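You operate a simulated robot arm through the tools that you are given. There is no shell and no other tool. Be economical: measure what you need, move in short steps, check, and stop when the job is done.

The job below is to be done with a simulated robot arm. You get a single attempt, and the scene is never put back.

JOB
Start the machine after a stop and leave it running in hand mode.
Fine: main switch on, free the stop button, reset, wait for READY, drive switch on, then press start; the mould gate stays shut.
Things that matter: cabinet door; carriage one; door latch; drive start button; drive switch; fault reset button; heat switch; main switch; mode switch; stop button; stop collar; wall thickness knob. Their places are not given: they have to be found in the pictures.

Only the result counts: the job must be done as asked and must still hold three seconds after the hand-in. Knocking over, shifting, dropping, spilling or breaking anything else fails it.

ROBOT AND FRAMES
A 6-joint arm with a fingered hand, fixed in place. Base frame: the origin is at the foot of the arm, x ahead of it, y to its left, z up. Readings come in cm, degrees, newtons and seconds.
With the tool pointing down near the work surface it reaches from about 34 to 74 cm from the base axis. Its first joint turns from -115.0 to 115.0 degrees. Payload 4 kg.
The TCP is the grasp point between the finger pads, 2.6 cm short of the fingertips. In the tool frame z runs along the fingers and y along their closing line. Largest opening 13.2 cm; the body of the gripper starts 7.3 cm behind the TCP. The gripper is a hand of 4 fingers: y runs from the thumb to the fingers, the wrist lies at [0, 0, -23.9] in the tool frame, and closing takes about 1.5 s.
Orientation is told as [roll, pitch, yaw] about the base's x, y, z axes, in that order, counted from this pose: with the fingers straight down and closing along the base's y, the tool's x points along the base's -x, its y along +y and its z along -z.

CONTROLS
- The arm moves only by the tool drive_tool. Its argument "deltas" is a list that holds one entry, the list of rows, each a list of 7 numbers: the turn, a rotation vector about the tool's x, y, z in units of 8 degrees (1.0 is 8 degrees), then the shift along the tool's x, y, z in units of 30 mm (1.0 is 30 mm), then the opening in per cent of the stroke, from 0 (shut) to 100 (fully open). In form: [[[rx, ry, rz, dx, dy, dz, grip], ...]]. A call has 1 to 12 rows; each row shifts and turns the commanded pose from where the row before left it, along the tool's axes as they then stand. A call with a number of a shift or a turn outside -1 to 1 is refused whole. Rows are played at 5 a second. More than 5 cm and 8.6 degrees between two rows, or a gripper value outside its range, and nothing of the call is played. A pose out of reach is approached as far as the arm can. The call stops where the force on the tool passes 40 N (or 10 N more than at its start, if that is more) or the arm is blocked; 0.2 s more then pass. Each finger travels about 15.3 cm/s and halts on what it meets, pressing with about 33 N; the grip force reading is that of the motor and also rises with nothing between the fingers. The clock runs only during rows and for 0.2 s after the last one: add rows that do not move to give the fingers time. It gives the time, the measured TCP pose, the force on the tool (base axes), the opening and the grip force at its end, in the units of the frame above (readings bear some noise), with the torque about the TCP (base axes, N m) and any sound that the robot's microphone picked up, and new pictures: "views" is both (left out), scene, wrist or none.
- Cameras (640 x 400 px; columns grow to the right, rows downward): "scene" is fixed at [21.94, -49.95, 170.69]; the picture's right is [1.00, -0.08, 0.00], its down [-0.03, -0.41, -0.91] and it looks along [0.08, 0.91, -0.41] (base axes); focal length 350 px, centre (320, 200). "wrist" rides on the gripper at [6.8, 0.2, -9.7] in the tool frame; the picture's right is [-0.03, 1.00, 0.00], its down [-0.82, -0.02, -0.58] and it looks along [-0.58, -0.01, 0.82] (tool axes); focal length 270 px, centre (320, 200).
- slide_trunk(by): slides the trunk up (or, below 0, down) by that many cm; the arm rides with it, the base frame stays. It gives what a move gives, with no picture.
- preshape(shape): the hand has 4 fingers and takes this shape, open, in about a second: jaw (thumb against the fingers, like two jaws); tri (thumb and two fingers); tip (a fingertip pinch); poke (one finger out to press); point (the index stretched); flat (the hand flat); cup (the hand cupped); fist (a fist). The gripper value then closes the fingers along that shape, each until it touches; the sizes above hold for jaw. It gives what a move gives, with no picture.
- probe_pixels(camera, pixels): for up to 12 pixels [column, row] of the newest picture of that camera ("zoom" is the newest enlarged one), the place [x, y, z] in the base frame of the surface seen there, good to about 0.2 cm. It takes no simulated time.
- enlarge(camera, box): a new picture of the part [left, top, right, bottom] of that camera's present view, enlarged. It takes no simulated time.
- close_job(): hands the job in; it is judged then, once.

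Work in short steps. Measure before you move; look again where a grasp or a placing could have gone wrong, and mend it. You have 80 turns and 200 pictures in all, those below and enlarged ones among them. Open the gripper and draw the arm clear of the work before you hand the job in, unless the task says otherwise; then end with one line.

The tools are called after ">>>" as a command line: name --argument value ..., lists and objects as JSON in quotes. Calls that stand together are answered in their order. drive_tool: Moves the arm, as the interface text tells. Its arguments: {"type":"object","properties":{"deltas":{"type":"array","items":{"type":"array","items":{"type":"array","items":{"type":"number"}}}},"views":{"type":"string","enum":["both","scene","wrist","none"]}},"required":["deltas"]} The other tools are called the same way: slide_trunk (by) slides the trunk up or down; preshape (shape) gives the hand a shape; probe_pixels (camera, pixels) gives the place of the surface under pixels of a picture; enlarge (camera, box) takes an enlarged picture of a part of a camera's view; close_job () hands the job in.

At the start:

```text
t: 0.0
tool_pos: [19.99, 26.96, 140.99]
orientation: [0.0, 0.0, 0.0]
wrist_force: [-0.4, -0.9, 1.0]
ft_torque: [0.02, 0.0, -0.01]
gripper_width: 13.2
grasp_force: 0.1
shape: jaw
trunk travel left (down, up): [-92.5, 6.5]
```

scene: 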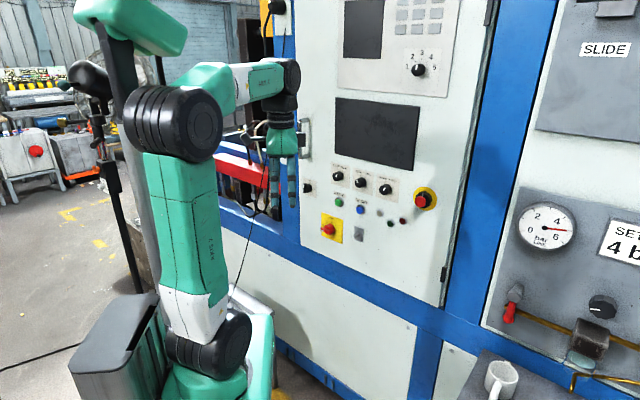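
wrist: 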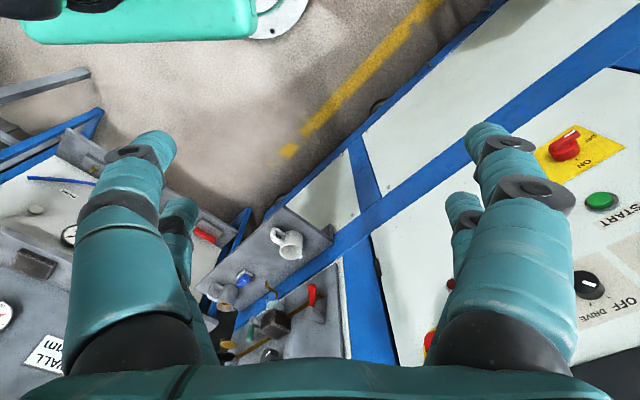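

The scene shows a control cabinet with switches around (330-440, 150-250). I enlarge it to read the labels.

>>> enlarge --camera "scene" --box '[290, 150, 450, 250]'

>>> enlarge --camera "scene" --box '[290, 0, 490, 125]'

>>> enlarge --camera "scene" --box '[220, 100, 320, 260]'

>>> enlarge --camera "scene" --box '[440, 150, 640, 400]'

>>> probe_pixels --camera "scene" --pixels '[[328, 229], [339, 202], [361, 209], [425, 198], [386, 189], [361, 182], [338, 176], [345, 190], [403, 221], [390, 226], [359, 235], [308, 188]]'

```text
4.00 times, centred on (370, 200) of scene
```

zoom: 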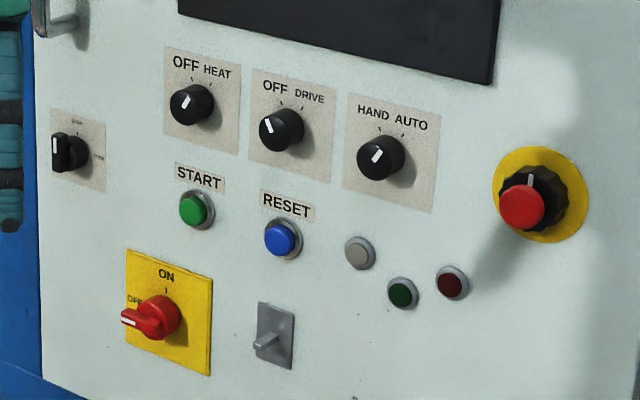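

```text
3.20 times, centred on (390, 62) of scene
```

zoom: 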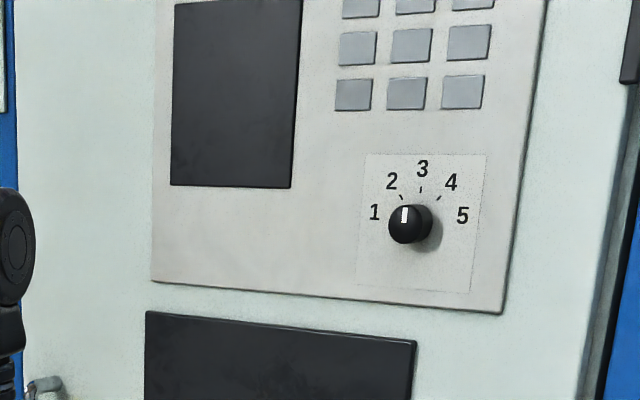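

```text
2.50 times, centred on (270, 180) of scene
```

zoom: 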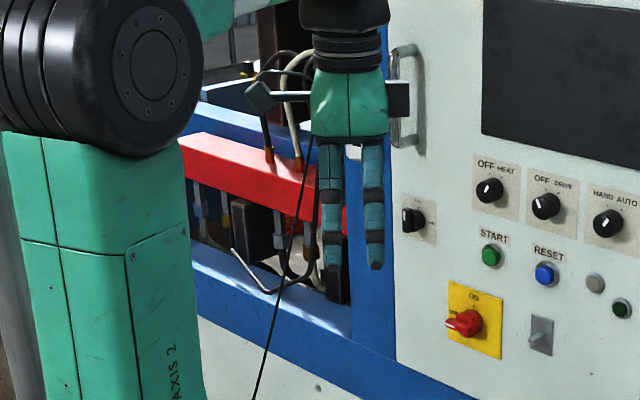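

```text
1.60 times, centred on (540, 275) of scene
```

zoom: 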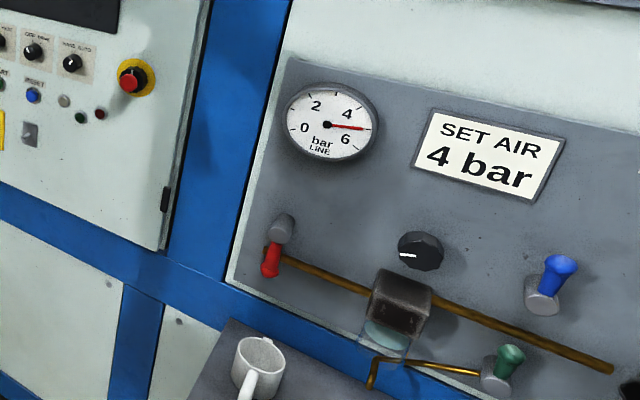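

```text
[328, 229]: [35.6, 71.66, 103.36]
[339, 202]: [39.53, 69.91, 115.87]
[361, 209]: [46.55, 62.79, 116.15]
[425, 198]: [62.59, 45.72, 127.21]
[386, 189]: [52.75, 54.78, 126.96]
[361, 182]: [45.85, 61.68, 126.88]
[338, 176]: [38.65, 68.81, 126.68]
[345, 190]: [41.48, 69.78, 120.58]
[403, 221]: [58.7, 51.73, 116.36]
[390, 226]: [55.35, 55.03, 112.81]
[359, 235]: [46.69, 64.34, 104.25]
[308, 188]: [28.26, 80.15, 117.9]
```

The panel is a vertical plane at about 45° and holds all the job's controls. I look closer at the marks and probe the panel plane.

>>> enlarge --camera "scene" --box '[405, 180, 445, 215]'

>>> enlarge --camera "scene" --box '[328, 158, 400, 204]'

>>> enlarge --camera "scene" --box '[298, 172, 378, 247]'

>>> probe_pixels --camera "scene" --pixels '[[315, 200], [375, 225], [420, 230], [433, 206], [410, 190], [318, 235], [331, 165], [375, 245], [423, 196], [421, 200], [426, 204], [428, 192]]'

```text
11.43 times, centred on (425, 198) of scene
```

zoom: 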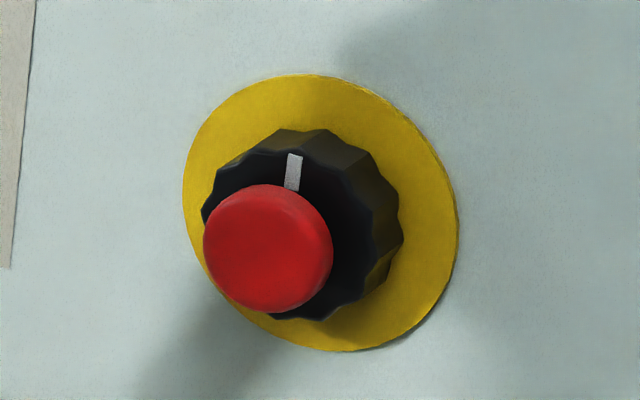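

```text
8.70 times, centred on (364, 181) of scene
```

zoom: 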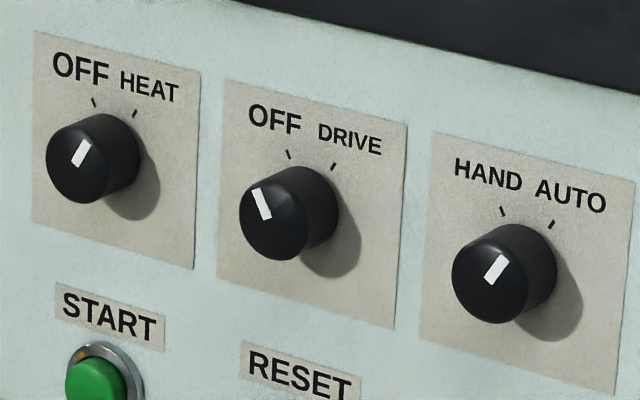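

```text
5.33 times, centred on (338, 210) of scene
```

zoom: 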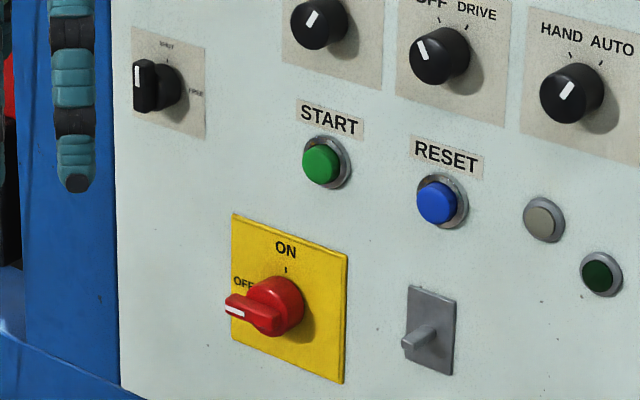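

```text
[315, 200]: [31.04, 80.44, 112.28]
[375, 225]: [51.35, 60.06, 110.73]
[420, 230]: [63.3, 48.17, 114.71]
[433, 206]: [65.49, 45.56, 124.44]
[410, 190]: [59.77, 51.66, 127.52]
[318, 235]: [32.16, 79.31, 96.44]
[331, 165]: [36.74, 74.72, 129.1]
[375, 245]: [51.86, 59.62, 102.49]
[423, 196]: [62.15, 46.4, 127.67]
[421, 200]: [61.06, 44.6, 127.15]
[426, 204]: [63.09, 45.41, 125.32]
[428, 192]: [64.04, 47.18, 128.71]
```

Panel plane is x+y≈111.4, so its inward normal is at 45° yaw. The mode switch points at AUTO and needs turning to HAND, the drive is OFF, and the main switch is OFF. I yaw the tool to face the panel and move it forward.

>>> drive_tool --deltas '[[[0, 0, -0.9375, 0, 0, 0, 100], [0, 0, -0.9375, 0, 0, 0, 100], [0, 0, -0.9375, 0, 0, 0, 100], [0, 0, -0.9375, 0, 0, 0, 100], [0, 0, -0.9375, 0, 0, 0, 100], [0, 0, -0.9375, 0, 0, 0, 100], [0, 0, 0, -1, 0, 0, 100], [0, 0, 0, -1, 0, 0, 100], [0, 0, 0, -1, 0, 0, 100], [0, 0, 0, -1, 0, 0, 100], [0, 0, 0, -1, 0, 0, 100]]]' --views "scene"

>>> enlarge --camera "scene" --box '[298, 176, 328, 200]'

```text
t: 2.4
tool_pos: [30.77, 37.62, 140.89]
orientation: [0.0, 0.0, 44.9]
wrist_force: [0.6, 1.4, -0.5]
ft_torque: [-0.01, 0.01, 0.03]
gripper_width: 13.21
grasp_force: 0.0
shape: jaw
trunk travel left (down, up): [-92.5, 6.5]
```

scene: 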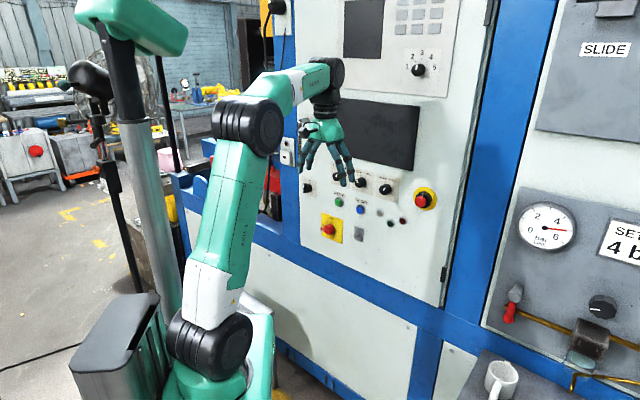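

```text
16.00 times, centred on (313, 188) of scene
```

zoom: 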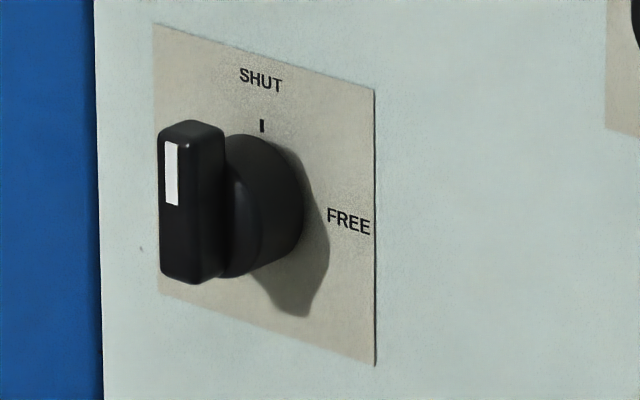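

The gate switch is at SHUT, and I leave it alone. Now I pitch the tool to horizontal, facing the panel.

>>> drive_tool --deltas '[[[0, -0.9375, 0, 0, 0, 0, 60], [0, -0.9375, 0, 0, 0, 0, 60], [0, -0.9375, 0, 0, 0, 0, 60], [0, -0.9375, 0, 0, 0, 0, 60], [0, -0.9375, 0, 0, 0, 0, 60], [0, -0.9375, 0, 0, 0, 0, 60], [0, -0.9375, 0, 0, 0, 0, 60], [0, -0.9375, 0, 0, 0, 0, 60], [0, -0.9375, 0, 0, 0, 0, 60], [0, -0.9375, 0, 0, 0, 0, 60], [0, -0.9375, 0, 0, 0, 0, 60], [0, -0.9375, 0, 0, 0, 0, 60]]]'

```text
t: 5.0
tool_pos: [30.58, 37.51, 141.06]
orientation: [166.9, -90.0, -121.8]
wrist_force: [0.2, 0.3, 0.3]
ft_torque: [0.0, -0.01, -0.03]
gripper_width: 7.96
grasp_force: 0.0
shape: jaw
trunk travel left (down, up): [-92.5, 6.5]
```

scene: 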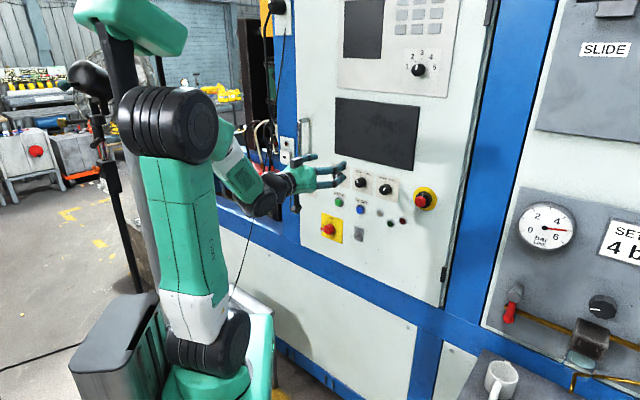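
wrist: 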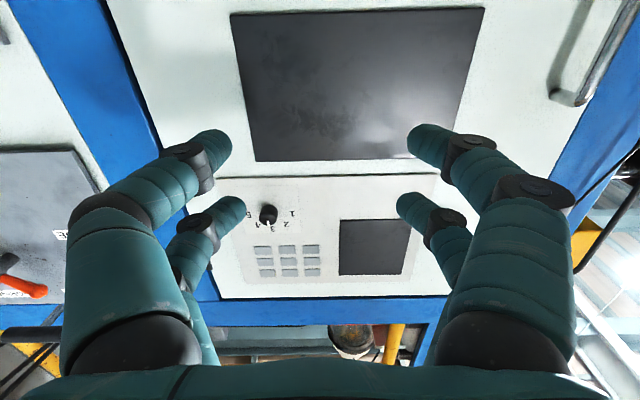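

The tool now faces the panel with the wrist picture upside down. I measure the main switch in detail.

>>> enlarge --camera "scene" --box '[314, 208, 350, 248]'

```text
10.00 times, centred on (332, 228) of scene
```

zoom: 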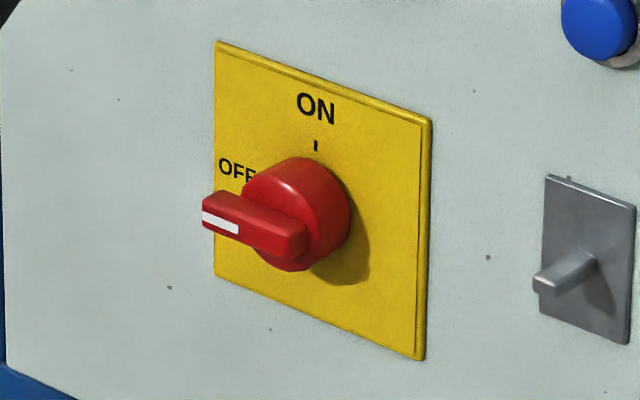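

>>> probe_pixels --camera "zoom" --pixels '[[208, 217], [285, 240], [303, 245], [250, 227], [300, 175], [335, 200], [345, 230], [260, 185], [315, 146], [218, 50], [425, 340], [545, 280]]'

```text
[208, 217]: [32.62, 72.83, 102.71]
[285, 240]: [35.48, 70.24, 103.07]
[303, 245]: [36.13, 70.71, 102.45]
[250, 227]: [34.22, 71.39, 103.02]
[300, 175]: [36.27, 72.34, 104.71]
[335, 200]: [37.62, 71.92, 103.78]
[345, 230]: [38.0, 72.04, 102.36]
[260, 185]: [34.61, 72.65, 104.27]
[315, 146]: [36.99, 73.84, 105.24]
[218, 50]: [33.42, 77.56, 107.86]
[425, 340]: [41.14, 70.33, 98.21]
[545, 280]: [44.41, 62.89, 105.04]
```

I check the finger layout by probing the fingertips in the wrist picture.

>>> probe_pixels --camera "wrist" --pixels '[[215, 150], [235, 205], [425, 145], [410, 205], [183, 165], [470, 165]]'

>>> enlarge --camera "scene" --box '[250, 140, 360, 210]'

```text
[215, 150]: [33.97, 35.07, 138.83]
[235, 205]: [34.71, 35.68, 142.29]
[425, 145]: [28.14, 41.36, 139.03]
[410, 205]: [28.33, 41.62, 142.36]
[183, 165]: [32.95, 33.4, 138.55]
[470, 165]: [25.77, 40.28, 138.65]
```

```text
5.71 times, centred on (305, 175) of scene
```

zoom: 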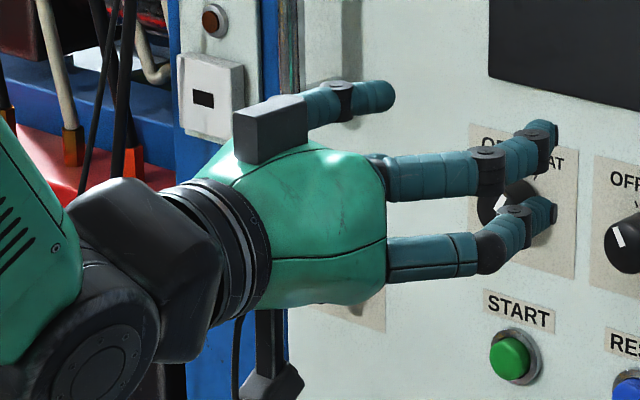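

Fingers come in two pairs, about 3.5 cm apart. The main switch bar is centred near u=-26.1, z=103, with its front at n≈74.7 (n along the panel normal, u to the panel's right). I shift left and lower the trunk.

>>> drive_tool --deltas '[[[0, 0, 0, 0, 0.883, 0, 60], [0, 0, 0, 0, 0.883, 0, 60], [0, 0, 0, 0, 0.883, 0, 60], [0, 0, 0, 0, 0.883, 0, 60], [0, 0, 0, 0, 0.883, 0, 60], [0, 0, 0, 0, 0.883, 0, 60], [0, 0, 0, 0, 0.883, 0, 60], [0, 0, 0, 0, 0.883, 0, 60]]]' --views "none"

>>> slide_trunk --by -25

>>> drive_tool --deltas '[[[0, 0, -0.9375, 0, 0, 0, 60], [0, 0, -0.9375, 0, 0, 0, 60], [0, 0, -0.9375, 0, 0, 0, 60], [0, 0, -0.9375, 0, 0, 0, 60], [0, 0, -0.9375, 0, 0, 0, 60], [0, 0, -0.9375, 0, 0, 0, 60], [0, 0, -0.9375, 0, 0, 0, 60], [0, 0, -0.9375, 0, 0, 0, 60], [0, 0, -0.9375, 0, 0, 0, 60], [0, 0, -0.9375, 0, 0, 0, 60], [0, 0, -0.9375, 0, 0, 0, 60], [0, 0, -0.9375, 0, 0, 0, 60]]]'

```text
t: 6.8
tool_pos: [15.47, 52.61, 140.89]
orientation: [-24.5, -90.0, 69.5]
wrist_force: [0.2, 0.2, -0.5]
ft_torque: [0.0, -0.01, 0.02]
gripper_width: 7.99
grasp_force: 0.0
shape: jaw
trunk travel left (down, up): [-92.5, 6.5]
```

```text
t: 9.4
tool_pos: [15.56, 52.48, 116.06]
orientation: [67.8, -89.9, -22.8]
wrist_force: [0.4, 0.3, -0.3]
ft_torque: [-0.02, -0.02, 0.0]
gripper_width: 7.97
grasp_force: 0.1
shape: jaw
trunk travel left (down, up): [-67.5, 31.5]
```

```text
t: 12.0
tool_pos: [15.69, 52.51, 115.97]
orientation: [-90.0, 0.1, 135.0]
wrist_force: [0.4, 0.0, -0.8]
ft_torque: [-0.02, -0.01, -0.03]
gripper_width: 7.99
grasp_force: 0.1
shape: jaw
trunk travel left (down, up): [-67.5, 31.5]
```

scene: 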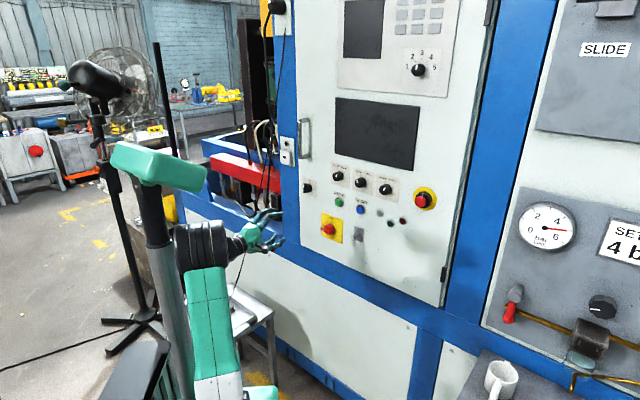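
wrist: 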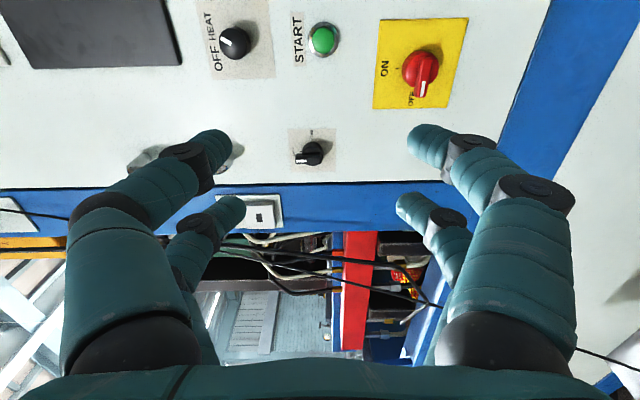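

I measure the main switch from the wrist view, around (420,70).

>>> enlarge --camera "wrist" --box '[365, 10, 475, 115]'

>>> probe_pixels --camera "wrist" --pixels '[[423, 92], [426, 75], [425, 58], [406, 72], [384, 25], [467, 20], [456, 107], [375, 107]]'

```text
3.81 times, centred on (420, 62) of wrist
```

zoom: 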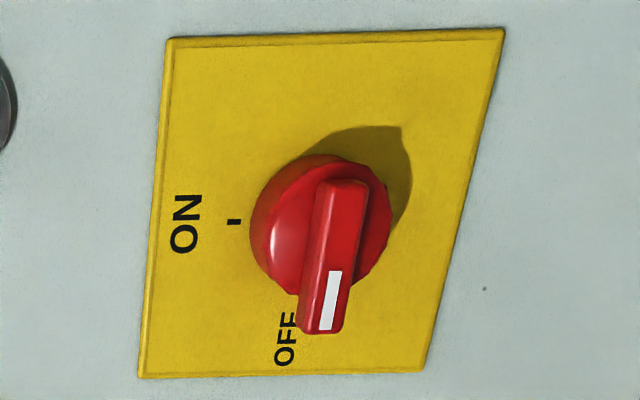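

```text
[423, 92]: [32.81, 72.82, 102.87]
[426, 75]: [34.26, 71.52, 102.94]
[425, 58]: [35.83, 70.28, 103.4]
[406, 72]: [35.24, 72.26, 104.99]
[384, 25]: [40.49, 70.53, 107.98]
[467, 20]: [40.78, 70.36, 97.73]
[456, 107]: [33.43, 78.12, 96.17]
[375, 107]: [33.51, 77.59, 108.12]
```

The bar centre is confirmed at z≈103.0. I move down 13 cm, then advance until the fingertips are just short of the handle.

>>> drive_tool --deltas '[[[0, 0, 0, 0, 0.867, 0, 45], [0, 0, 0, 0, 0.867, 0, 45], [0, 0, 0, 0, 0.867, 0, 45], [0, 0, 0, 0, 0.867, 0, 45], [0, 0, 0, 0, 0.867, 0, 45], [0, 0, 0, 0, 0, 0.9, 45], [0, 0, 0, 0, 0, 0.9, 45], [0, 0, 0, 0, 0, 0.9, 45], [0, 0, 0, 0, 0, 0.9, 45], [0, 0, 0, 0, 0, 0.9, 45], [0, 0, 0, 0, 0, 0.9, 45], [0, 0, 0, 0, 0, 0.9, 45]]]'

```text
t: 14.6
tool_pos: [29.09, 65.78, 102.99]
orientation: [-90.0, 0.0, 135.0]
wrist_force: [-0.3, 0.5, 0.0]
ft_torque: [0.0, 0.03, 0.0]
gripper_width: 6.01
grasp_force: 0.1
shape: jaw
trunk travel left (down, up): [-67.5, 31.5]
```

scene: 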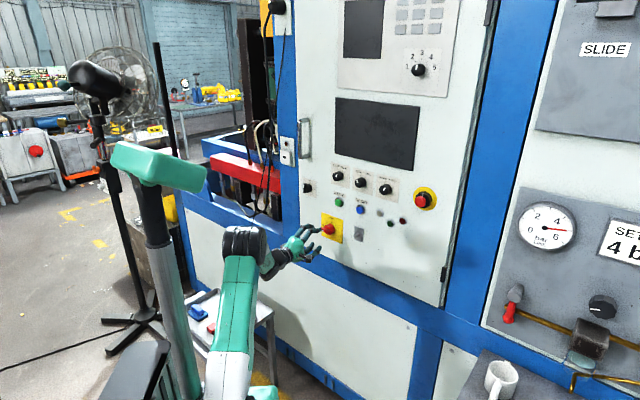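
wrist: 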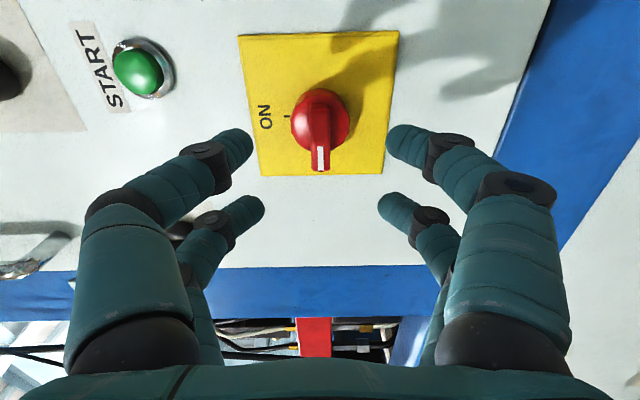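

All lined up. I advance 6.3 cm and then close on the bar.

>>> drive_tool --deltas '[[[0, 0, 0, -0.08, 0, 0.7, 45], [0, 0, 0, 0, 0, 0.7, 45], [0, 0, 0, 0, 0, 0.7, 45], [0, 0, 0, 0, 0, 0, 45]]]'

```text
t: 15.6
tool_pos: [33.42, 70.42, 102.94]
orientation: [-90.0, 0.0, 135.0]
wrist_force: [0.1, -0.2, 0.1]
ft_torque: [0.0, 0.0, -0.02]
gripper_width: 5.96
grasp_force: 0.1
shape: jaw
trunk travel left (down, up): [-67.5, 31.5]
```

scene: 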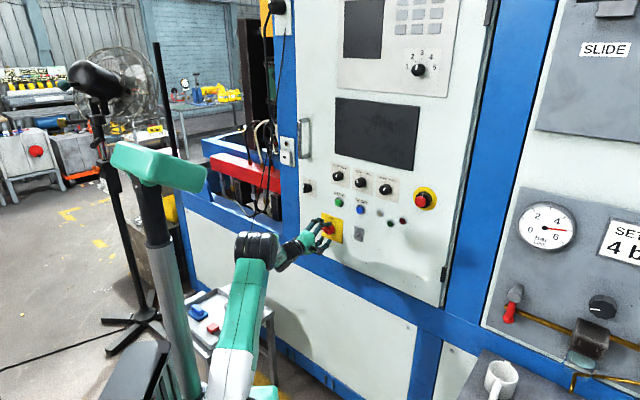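
wrist: 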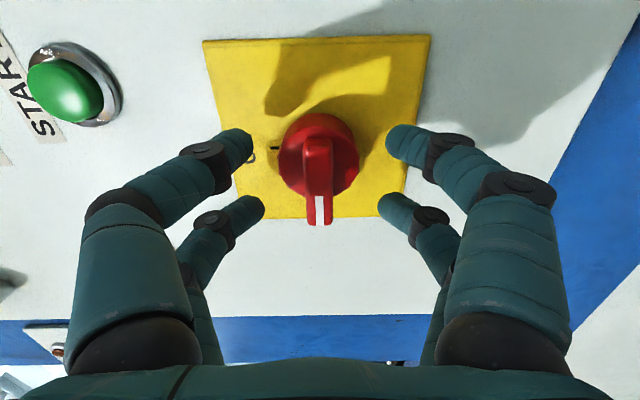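

Now I close on the bar.

>>> drive_tool --deltas '[[[0, 0, 0, 0, 0, 0, 25], [0, 0, 0, 0, 0, 0, 10], [0, 0, 0, 0, 0, 0, 0], [0, 0, 0, 0, 0, 0, 0], [0, 0, 0, 0, 0, 0, 0], [0, 0, 0, 0, 0, 0, 0]]]' --views "wrist"

>>> enlarge --camera "wrist" --box '[200, 60, 440, 260]'

```text
t: 17.0
tool_pos: [33.4, 70.56, 102.93]
orientation: [-90.0, -0.2, 135.0]
wrist_force: [-3.9, 1.2, -0.5]
ft_torque: [-0.07, 0.13, -0.03]
gripper_width: 1.25
grasp_force: 33.3
shape: jaw
trunk travel left (down, up): [-67.5, 31.5]
```

wrist: 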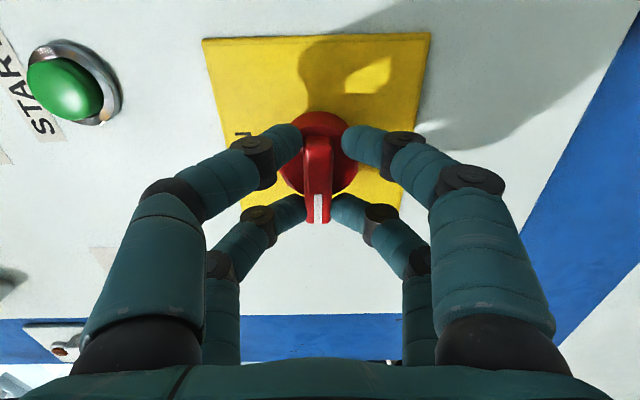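

```text
2.00 times, centred on (320, 160) of wrist
```

zoom: 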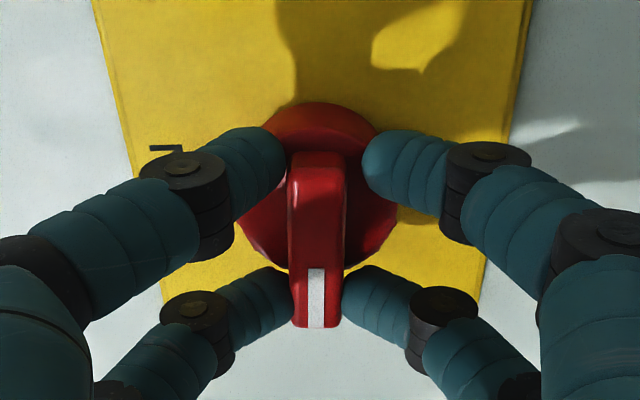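

Bar is gripped at 1.25 cm. I turn it clockwise (+tool z) in stages.

>>> drive_tool --deltas '[[[0, 0, 0.7, 0, 0, 0, 0], [0, 0, 0.7, 0, 0, 0, 0], [0, 0, 0.7, 0, 0, 0, 0], [0, 0, 0.7, 0, 0, 0, 0], [0, 0, 0.7, 0, 0, 0, 0], [0, 0, 0.7, 0, 0, 0, 0]]]' --views "wrist"

```text
t: 18.4
tool_pos: [33.26, 70.45, 103.16]
orientation: [-90.2, -33.7, 135.0]
wrist_force: [-1.1, 3.5, 5.5]
ft_torque: [-0.03, -0.05, 0.05]
gripper_width: 1.26
grasp_force: 33.2
shape: jaw
trunk travel left (down, up): [-67.5, 31.5]
```

wrist: 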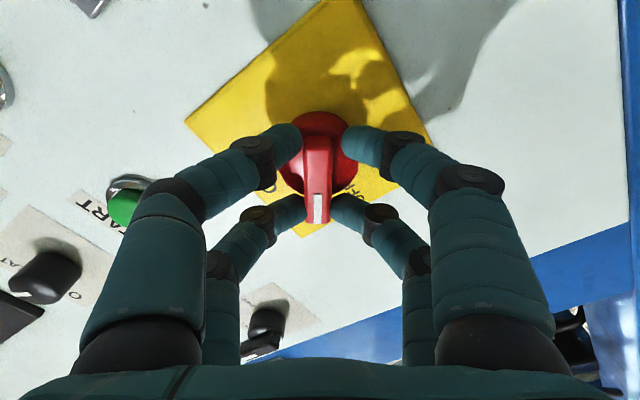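

It turns smoothly. I continue the remaining 56°.

>>> drive_tool --deltas '[[[0, 0, 0.7, 0, 0, 0, 0], [0, 0, 0.7, 0, 0, 0, 0], [0, 0, 0.7, 0, 0, 0, 0], [0, 0, 0.7, 0, 0, 0, 0], [0, 0, 0.7, 0, 0, 0, 0], [0, 0, 0.7, 0, 0, 0, 0], [0, 0, 0.7, 0, 0, 0, 0], [0, 0, 0.7, 0, 0, 0, 0], [0, 0, 0.7, 0, 0, 0, 0], [0, 0, 0.7, 0, 0, 0, 0]]]' --views "wrist"

```text
t: 20.6
tool_pos: [33.36, 70.35, 103.31]
orientation: [-138.7, -89.6, -176.4]
wrist_force: [4.2, -3.0, 20.8]
ft_torque: [-0.4, -0.91, -0.07]
gripper_width: 1.23
grasp_force: 33.4
shape: jaw
trunk travel left (down, up): [-67.5, 31.5]
```

wrist: 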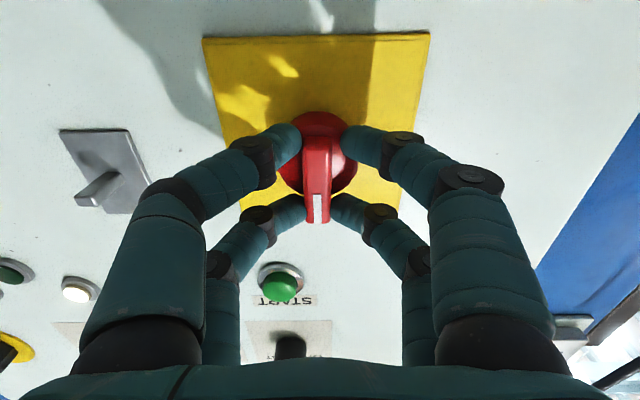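

Bar now points up at ON, and a white lamp appears lit. I open and retreat straight back.

>>> drive_tool --deltas '[[[0, 0, 0, 0, 0, 0, 20], [0, 0, 0, 0, 0, 0, 40], [0, 0, 0, 0, 0, 0, 40], [0, 0, 0, 0, 0, -0.5, 40], [0, 0, 0, 0, 0, -0.9, 40], [0, 0, 0, 0, 0, -0.9, 40], [0, 0, 0, 0, 0, -0.9, 40], [0, 0, 0, 0, 0, -0.9, 40], [0, 0, 0, 0, 0, -0.9, 40], [0, 0, 0, 0, 0, -0.9, 40]]]'

>>> enlarge --camera "scene" --box '[310, 180, 440, 250]'

```text
t: 22.8
tool_pos: [20.73, 57.99, 102.99]
orientation: [-86.9, -89.6, 131.9]
wrist_force: [-0.2, 0.3, -0.7]
ft_torque: [-0.04, -0.02, 0.01]
gripper_width: 5.25
grasp_force: 0.0
shape: jaw
trunk travel left (down, up): [-67.5, 31.5]
```

scene: 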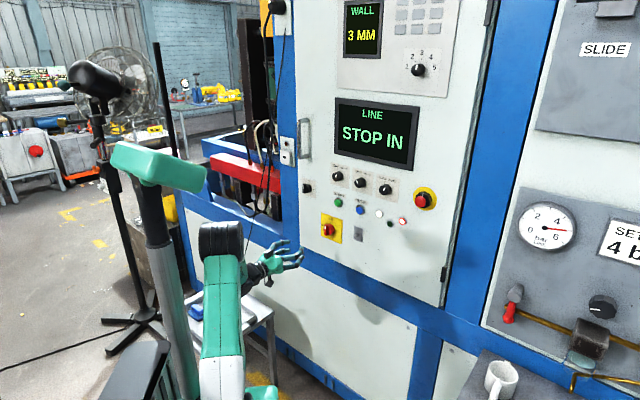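
wrist: 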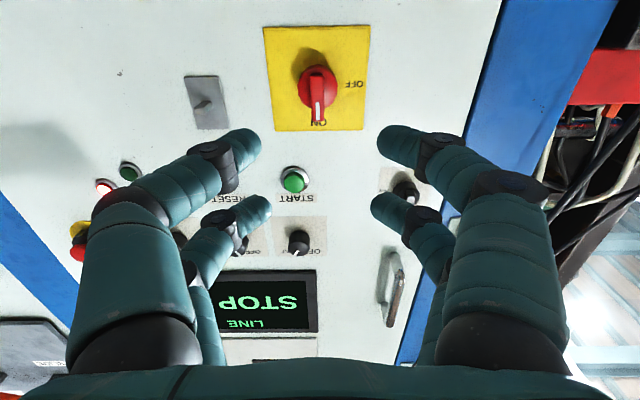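

```text
4.92 times, centred on (375, 215) of scene
```

zoom: 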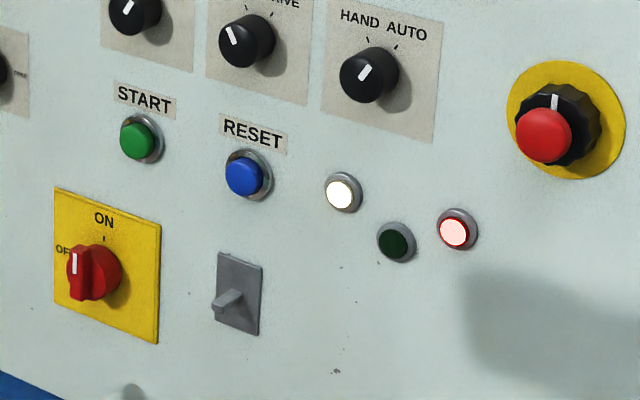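

The display reads STOP IN. I measure the stop button and its collar.

>>> enlarge --camera "scene" --box '[405, 180, 445, 215]'

>>> probe_pixels --camera "zoom" --pixels '[[210, 250], [325, 250], [265, 195], [265, 305], [268, 250], [295, 165], [350, 250], [395, 240], [215, 200], [310, 315], [240, 160], [330, 140]]'

```text
11.43 times, centred on (425, 198) of scene
```

zoom: 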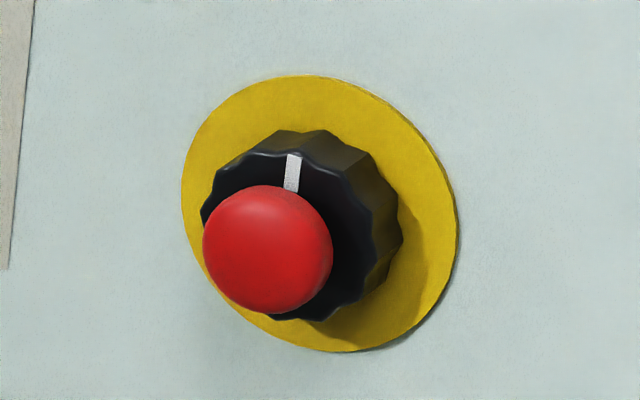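

```text
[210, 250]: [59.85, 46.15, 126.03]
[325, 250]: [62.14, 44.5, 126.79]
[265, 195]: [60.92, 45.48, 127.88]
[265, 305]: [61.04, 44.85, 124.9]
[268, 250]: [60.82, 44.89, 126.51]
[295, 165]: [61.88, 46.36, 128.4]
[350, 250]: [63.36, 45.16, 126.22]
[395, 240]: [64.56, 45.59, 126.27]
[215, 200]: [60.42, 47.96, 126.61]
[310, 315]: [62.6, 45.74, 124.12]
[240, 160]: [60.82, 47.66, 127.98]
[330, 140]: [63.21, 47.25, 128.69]
```

The collar (r≈2.5, n 76.5–78.4) surrounds the red cap at u≈11.2, z≈126.4. I raise the trunk and move across, pre-rolling -32° for the twist.

>>> slide_trunk --by 23.4

>>> drive_tool --deltas '[[[0, 0, 0, 0, -1, 0, 55], [0, 0, 0, 0, -1, 0, 55], [0, 0, 0, 0, -1, 0, 55], [0, 0, 0, 0, -1, 0, 55], [0, 0, 0, 0, -1, 0, 55], [0, 0, 0, 0, -1, 0, 55], [0, 0, 0, 0, -1, 0, 55], [0, 0, 0, 0, -1, 0, 55], [0, 0, 0, 0, -1, 0, 55], [0, 0, 0, 0, -1, 0, 55], [0, 0, 0, 0, -1, 0, 55], [0, 0, 0, 0, -1, 0, 55]]]'

```text
t: 25.2
tool_pos: [20.86, 57.88, 126.39]
orientation: [-88.8, -89.5, 133.8]
wrist_force: [0.3, 1.2, 0.3]
ft_torque: [-0.02, 0.0, 0.01]
gripper_width: 5.25
grasp_force: 0.0
shape: jaw
trunk travel left (down, up): [-90.9, 8.1]
```

```text
t: 27.8
tool_pos: [37.01, 40.1, 127.66]
orientation: [-84.4, -89.6, 128.5]
wrist_force: [0.2, 0.4, 0.1]
ft_torque: [0.0, -0.02, 0.0]
gripper_width: 7.22
grasp_force: 0.0
shape: jaw
out of reach, approached as far as the arm can: row 8, 9, 10, 11, 12
trunk travel left (down, up): [-90.9, 8.1]
```

scene: 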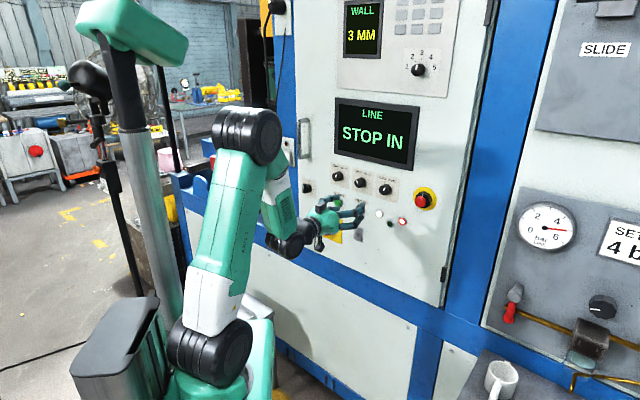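
wrist: 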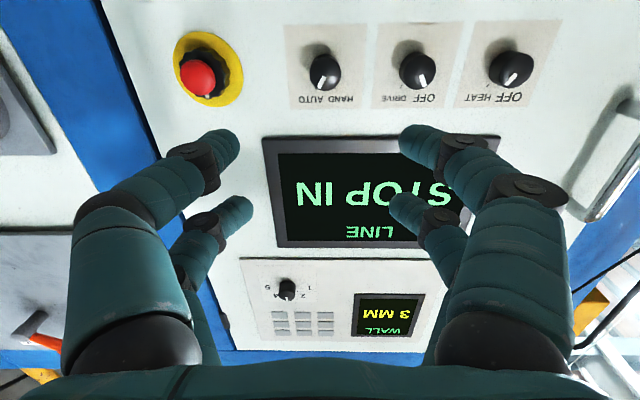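

The arm couldn't follow past u≈-2, probably because it is folded too far. I advance toward the panel by about 9 cm and see where it lands.

>>> drive_tool --deltas '[[[0, 0, 0, 0, 0, 0.8, 55], [0, 0, 0, 0, 0, 0.8, 55], [0, 0, 0, 0, 0, 0.8, 55], [0, 0, 0, 0, 0, 0.8, 55]]]' --views "wrist"

```text
t: 28.8
tool_pos: [41.86, 48.23, 127.79]
orientation: [-76.1, -89.6, 120.6]
wrist_force: [0.5, 0.0, -0.9]
ft_torque: [-0.01, 0.0, -0.03]
gripper_width: 7.21
grasp_force: 0.0
shape: jaw
out of reach, approached as far as the arm can: row 1, 2, 3, 4
trunk travel left (down, up): [-90.9, 8.1]
```

wrist: 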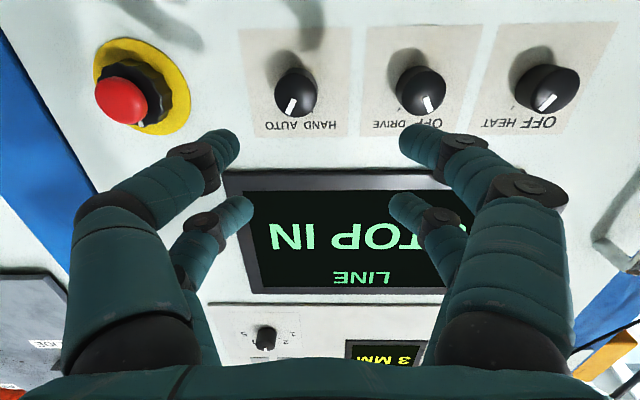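

The limit looks like a wrist joint stop, not reach. I try the pre-roll of -32°, away from that limit.

>>> drive_tool --deltas '[[[0, 0, -1, 0, 0, 0, 55], [0, 0, -1, 0, 0, 0, 55], [0, 0, -1, 0, 0, 0, 55], [0, 0, -1, 0, 0, 0, 55]]]' --views "none"

```text
t: 29.8
tool_pos: [41.74, 48.3, 127.84]
orientation: [-90.0, -57.5, 134.5]
wrist_force: [0.2, -0.4, -0.6]
ft_torque: [0.01, 0.01, 0.0]
gripper_width: 7.2
grasp_force: 0.1
shape: jaw
trunk travel left (down, up): [-90.9, 8.1]
```

No reach warning this time. I test moving right 6 cm.

>>> drive_tool --deltas '[[[0, 0, 0, 0.353, -0.565, 0, 55], [0, 0, 0, 0.353, -0.565, 0, 55], [0, 0, 0, 0.353, -0.565, 0, 55]]]' --views "scene"

```text
t: 30.6
tool_pos: [41.62, 47.18, 128.77]
orientation: [-89.9, -57.6, 134.0]
wrist_force: [-0.1, 1.0, -0.3]
ft_torque: [0.01, -0.04, 0.01]
gripper_width: 7.21
grasp_force: 0.1
shape: jaw
out of reach, approached as far as the arm can: row 1, 2, 3
trunk travel left (down, up): [-90.9, 8.1]
```

scene: 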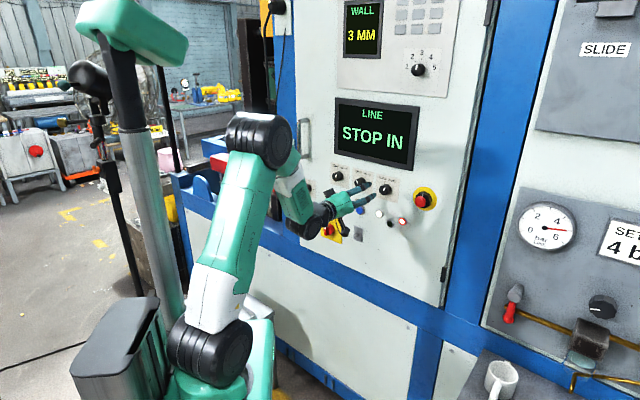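

The behaviour fits a wrist-flip limit: forearm joint 4 swung nearly 180° when I pitched off the arm plane. I undo it by rolling back, retreating, pitching down, then pitching up again in-plane.

>>> drive_tool --deltas '[[[0, 0, 1, 0, 0, -1, 55], [0, 0, 1, 0, 0, -1, 55], [0, 0, 1, 0, 0, -1, 55], [0, 0, 1, 0, 0, -1, 55], [0, 0, 0, -1, 0.3, -0.5, 55], [0, 0, 0, -1, 0.3, 0, 55], [0, 0, 0, -1, 0.3, 0, 55]]]' --views "none"

>>> drive_tool --deltas '[[[0, 0.9375, 0, 0, 0, 0, 55], [0, 0.9375, 0, 0, 0, 0, 55], [0, 0.9375, 0, 0, 0, 0, 55], [0, 0.9375, 0, 0, 0, 0, 55], [0, 0.9375, 0, 0, 0, 0, 55], [0, 0.9375, 0, 0, 0, 0, 55], [0, 0.9375, 0, 0, 0, 0, 55], [0, 0.9375, 0, 0, 0, 0, 55], [0, 0.9375, 0, 0, 0, 0, 55], [0, 0.9375, 0, 0, 0, 0, 55], [0, 0.9375, 0, 0, 0, 0, 55], [0, 0.9375, 0, 0, 0, 0, 55]]]' --views "scene"

```text
t: 32.2
tool_pos: [31.01, 41.64, 138.54]
orientation: [-95.6, -89.7, 140.5]
wrist_force: [0.1, -0.1, 0.4]
ft_torque: [0.01, -0.01, -0.01]
gripper_width: 7.21
grasp_force: 0.0
shape: jaw
out of reach, approached as far as the arm can: row 4
trunk travel left (down, up): [-90.9, 8.1]
```

```text
t: 34.8
tool_pos: [31.24, 41.89, 138.49]
orientation: [-0.5, 0.1, 45.0]
wrist_force: [0.2, -0.8, 0.0]
ft_torque: [-0.04, -0.01, 0.01]
gripper_width: 7.21
grasp_force: 0.1
shape: jaw
trunk travel left (down, up): [-90.9, 8.1]
```

scene: 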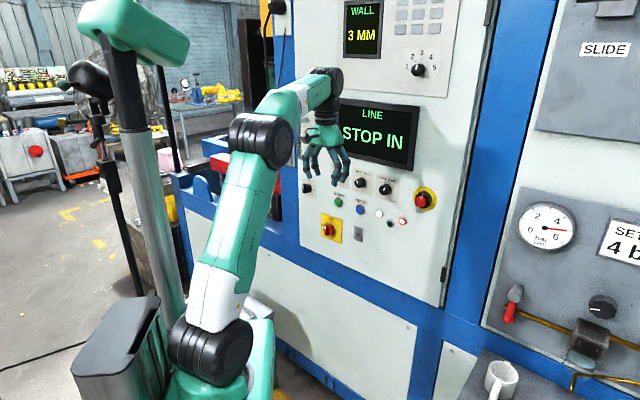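

Tool is down at u≈-7.5. I shift to u=0 (in-plane), then pitch up again.

>>> drive_tool --deltas '[[[0.06, 0, 0, 0, -0.837, 0, 55], [0, 0, 0, 0, -0.837, 0, 55], [0, 0, 0, 0, -0.837, 0, 55], [0, 0, 0, 0, 0, 0, 55]]]' --views "none"

>>> drive_tool --deltas '[[[0, -0.9375, 0, 0, 0, 0, 55], [0, -0.9375, 0, 0, 0, 0, 55], [0, -0.9375, 0, 0, 0, 0, 55], [0, -0.9375, 0, 0, 0, 0, 55], [0, -0.9375, 0, 0, 0, 0, 55], [0, -0.9375, 0, 0, 0, 0, 55], [0, -0.9375, 0, 0, 0, 0, 55], [0, -0.9375, 0, 0, 0, 0, 55], [0, -0.9375, 0, 0, 0, 0, 55], [0, -0.9375, 0, 0, 0, 0, 55], [0, -0.9375, 0, 0, 0, 0, 55], [0, -0.9375, 0, 0, 0, 0, 55]]]' --views "none"

>>> drive_tool --deltas '[[[0, 0, 0, 0, -0.933, 0, 55], [0, 0, 0, 0, -0.933, 0, 55], [0, 0, 0, 0, -0.933, 0, 55], [0, 0, 0, 0, -0.933, 0, 55]]]'

```text
t: 35.8
tool_pos: [36.48, 36.39, 138.6]
orientation: [-0.9, 0.0, 45.0]
wrist_force: [-0.1, -0.3, -0.3]
ft_torque: [0.02, -0.01, 0.02]
gripper_width: 7.23
grasp_force: 0.1
shape: jaw
trunk travel left (down, up): [-90.9, 8.1]
```

```text
t: 38.4
tool_pos: [37.37, 35.78, 138.41]
orientation: [-13.6, -81.0, 56.0]
wrist_force: [-0.3, -0.1, 0.6]
ft_torque: [0.04, 0.01, 0.03]
gripper_width: 7.23
grasp_force: 0.1
shape: jaw
out of reach, approached as far as the arm can: row 9, 10
trunk travel left (down, up): [-90.9, 8.1]
```

```text
t: 39.4
tool_pos: [38.51, 32.93, 140.73]
orientation: [-14.1, -80.8, 55.8]
wrist_force: [0.0, 0.5, -0.5]
ft_torque: [0.01, -0.05, 0.01]
gripper_width: 7.19
grasp_force: 0.1
shape: jaw
out of reach, approached as far as the arm can: row 1, 2, 3, 4
trunk travel left (down, up): [-90.9, 8.1]
```

scene: 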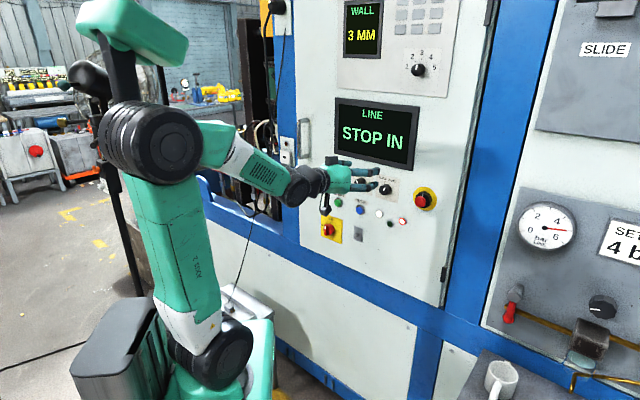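
wrist: 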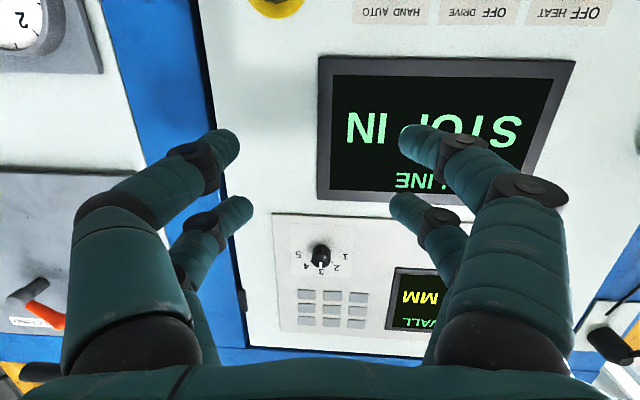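

Pitching up crosses the wrist singularity because the forearm slopes down. A lower trunk would make the forearm slope up and avoid it. First I pitch down again to unwind.

>>> drive_tool --deltas '[[[0, 0.95, 0, 0, 0, 0, 55], [0, 0.95, 0, 0, 0, 0, 55], [0, 0.95, 0, 0, 0, 0, 55], [0, 0.95, 0, 0, 0, 0, 55], [0, 0.95, 0, 0, 0, 0, 55], [0, 0.95, 0, 0, 0, 0, 55], [0, 0.95, 0, 0, 0, 0, 55], [0, 0.95, 0, 0, 0, 0, 55], [0, 0.95, 0, 0, 0, 0, 55], [0, 0.95, 0, 0, 0, 0, 55], [0, 0.7, 0, 0, 0, 0, 55], [0, 0, 0, 0, 0, 0, 55]]]' --views "scene"

```text
t: 42.0
tool_pos: [40.11, 31.66, 141.22]
orientation: [-4.1, -19.9, 39.8]
wrist_force: [-0.2, -0.1, 0.4]
ft_torque: [0.01, 0.0, 0.01]
gripper_width: 7.2
grasp_force: 0.1
shape: jaw
out of reach, approached as far as the arm can: row 2, 3, 4, 5
trunk travel left (down, up): [-90.9, 8.1]
```

scene: 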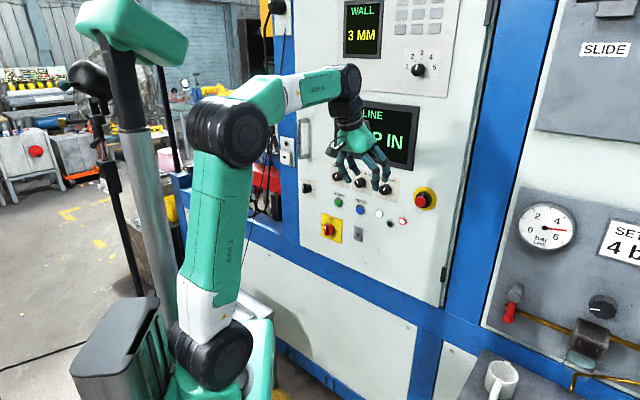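

The forearm is now level. I finish levelling the tool to straight down and pull back from the panel.

>>> drive_tool --deltas '[[[0, 0.83, 0, 0, 0, 0, 55], [0, 0.83, 0, 0, 0, 0, 55], [0, 0.83, 0, 0, 0, 0, 55], [0, 0, -0.65, 0.8, 0, 0, 55], [0, 0, 0, 0.9, 0, 0, 55], [0, 0, 0, 0.9, 0, 0, 55], [0, 0, 0, 0.9, 0, 0, 55], [0, 0, 0, 0.9, 0, 0, 55], [0, 0, 0, 0.9, 0, 0, 55], [0, 0, 0, 0, 0, 0, 55]]]' --views "none"

>>> slide_trunk --by -38

```text
t: 44.2
tool_pos: [28.4, 20.98, 141.27]
orientation: [-3.9, 0.2, 43.4]
wrist_force: [1.0, -0.6, -0.1]
ft_torque: [0.03, -0.01, 0.0]
gripper_width: 7.2
grasp_force: 0.1
shape: jaw
trunk travel left (down, up): [-90.9, 8.1]
```

```text
t: 47.9
tool_pos: [28.28, 20.89, 103.3]
orientation: [-4.0, 0.2, 43.6]
wrist_force: [-0.3, 1.2, 0.3]
ft_torque: [0.04, -0.01, 0.02]
gripper_width: 7.21
grasp_force: 0.1
shape: jaw
trunk travel left (down, up): [-52.9, 46.1]
```

I correct the small tilt, then pitch up about the wrist centre so the forearm barely moves.

>>> drive_tool --deltas '[[[-0.5, 0, -0.18, 0, 0, 0, 55], [0, 0, 0, 0, 0, 0, 55]]]' --views "none"

>>> drive_tool --deltas '[[[0, -0.9375, 0, -1, 0, 0, 55], [0, -0.9375, 0, -1, 0, 0, 55], [0, -0.9375, 0, -1, 0, 0, 55], [0, -0.9375, 0, -1, 0, 0, 55], [0, -0.9375, 0, -1, 0, 0, 55], [0, -0.9375, 0, -1, 0, 0, 55], [0, -0.9375, 0, -1, 0, 0, 55], [0, -0.9375, 0, -1, 0, 0, 55], [0, -0.9375, 0, -1, 0, 0, 55], [0, -0.9375, 0, -1, 0, 0, 55], [0, -0.9375, 0, -1, 0, 0, 55], [0, -0.9375, 0, -1, 0, 0, 55]]]' --views "scene"

```text
t: 48.5
tool_pos: [28.46, 20.98, 103.32]
orientation: [0.2, 0.1, 44.9]
wrist_force: [0.4, -0.2, 0.0]
ft_torque: [0.01, 0.0, 0.02]
gripper_width: 7.19
grasp_force: 0.0
shape: jaw
trunk travel left (down, up): [-52.9, 46.1]
```

```text
t: 51.1
tool_pos: [45.75, 38.11, 124.04]
orientation: [-3.5, -88.1, 48.4]
wrist_force: [0.3, 0.4, -0.4]
ft_torque: [-0.02, 0.03, -0.01]
gripper_width: 7.2
grasp_force: 0.1
shape: jaw
out of reach, approached as far as the arm can: row 12
trunk travel left (down, up): [-52.9, 46.1]
```

scene: 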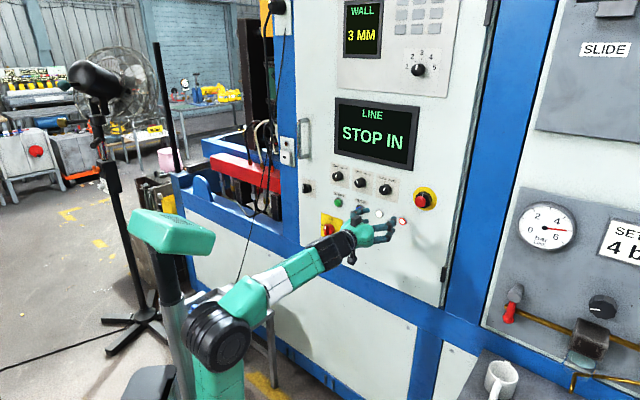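

The forearm nearly aligns with the tool. I lower the trunk another 15 cm and raise the tool with the arm, which makes the forearm steeper and takes it away from the singularity.

>>> slide_trunk --by -15

>>> drive_tool --deltas '[[[0, 0, 0, -0.9, 0, 0, 50], [0, 0, 0, -0.9, 0, 0, 50], [0, 0, 0, -0.9, 0, 0, 50], [0, 0, 0, -0.9, 0, 0, 50], [0, 0, 0, -0.9, 0, 0, 50], [0, 0, 0, -0.9, 0, 0, 50], [0, 0, 0, 0, 0, 0, 50]]]'

```text
t: 52.9
tool_pos: [45.78, 38.24, 109.02]
orientation: [2.8, -88.1, 42.4]
wrist_force: [-0.1, 0.0, 0.1]
ft_torque: [-0.01, 0.01, 0.01]
gripper_width: 7.22
grasp_force: 0.1
shape: jaw
trunk travel left (down, up): [-37.9, 61.1]
```

```text
t: 54.5
tool_pos: [46.15, 38.57, 125.2]
orientation: [2.4, -87.9, 42.6]
wrist_force: [0.3, -0.7, -0.7]
ft_torque: [-0.02, 0.0, 0.03]
gripper_width: 6.63
grasp_force: 0.1
shape: jaw
trunk travel left (down, up): [-37.9, 61.1]
```

scene: 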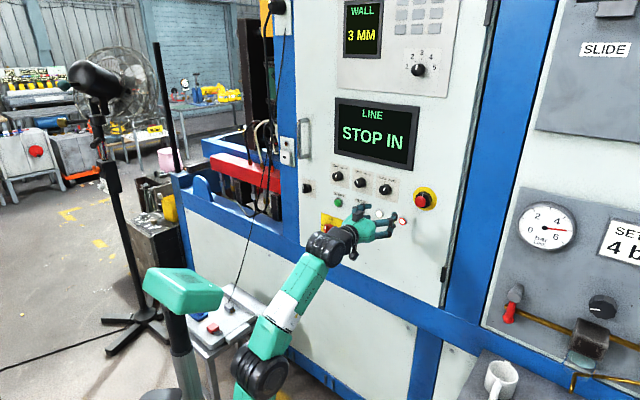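
wrist: 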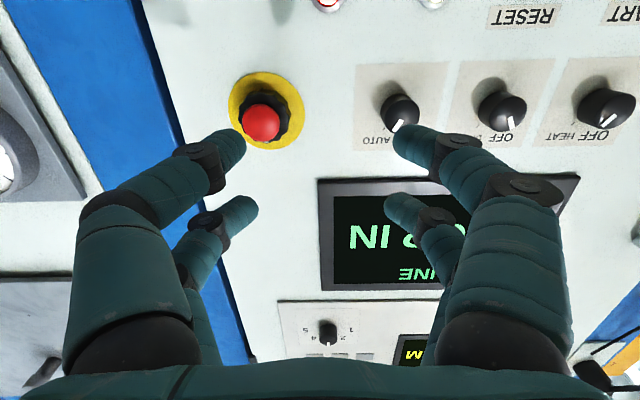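

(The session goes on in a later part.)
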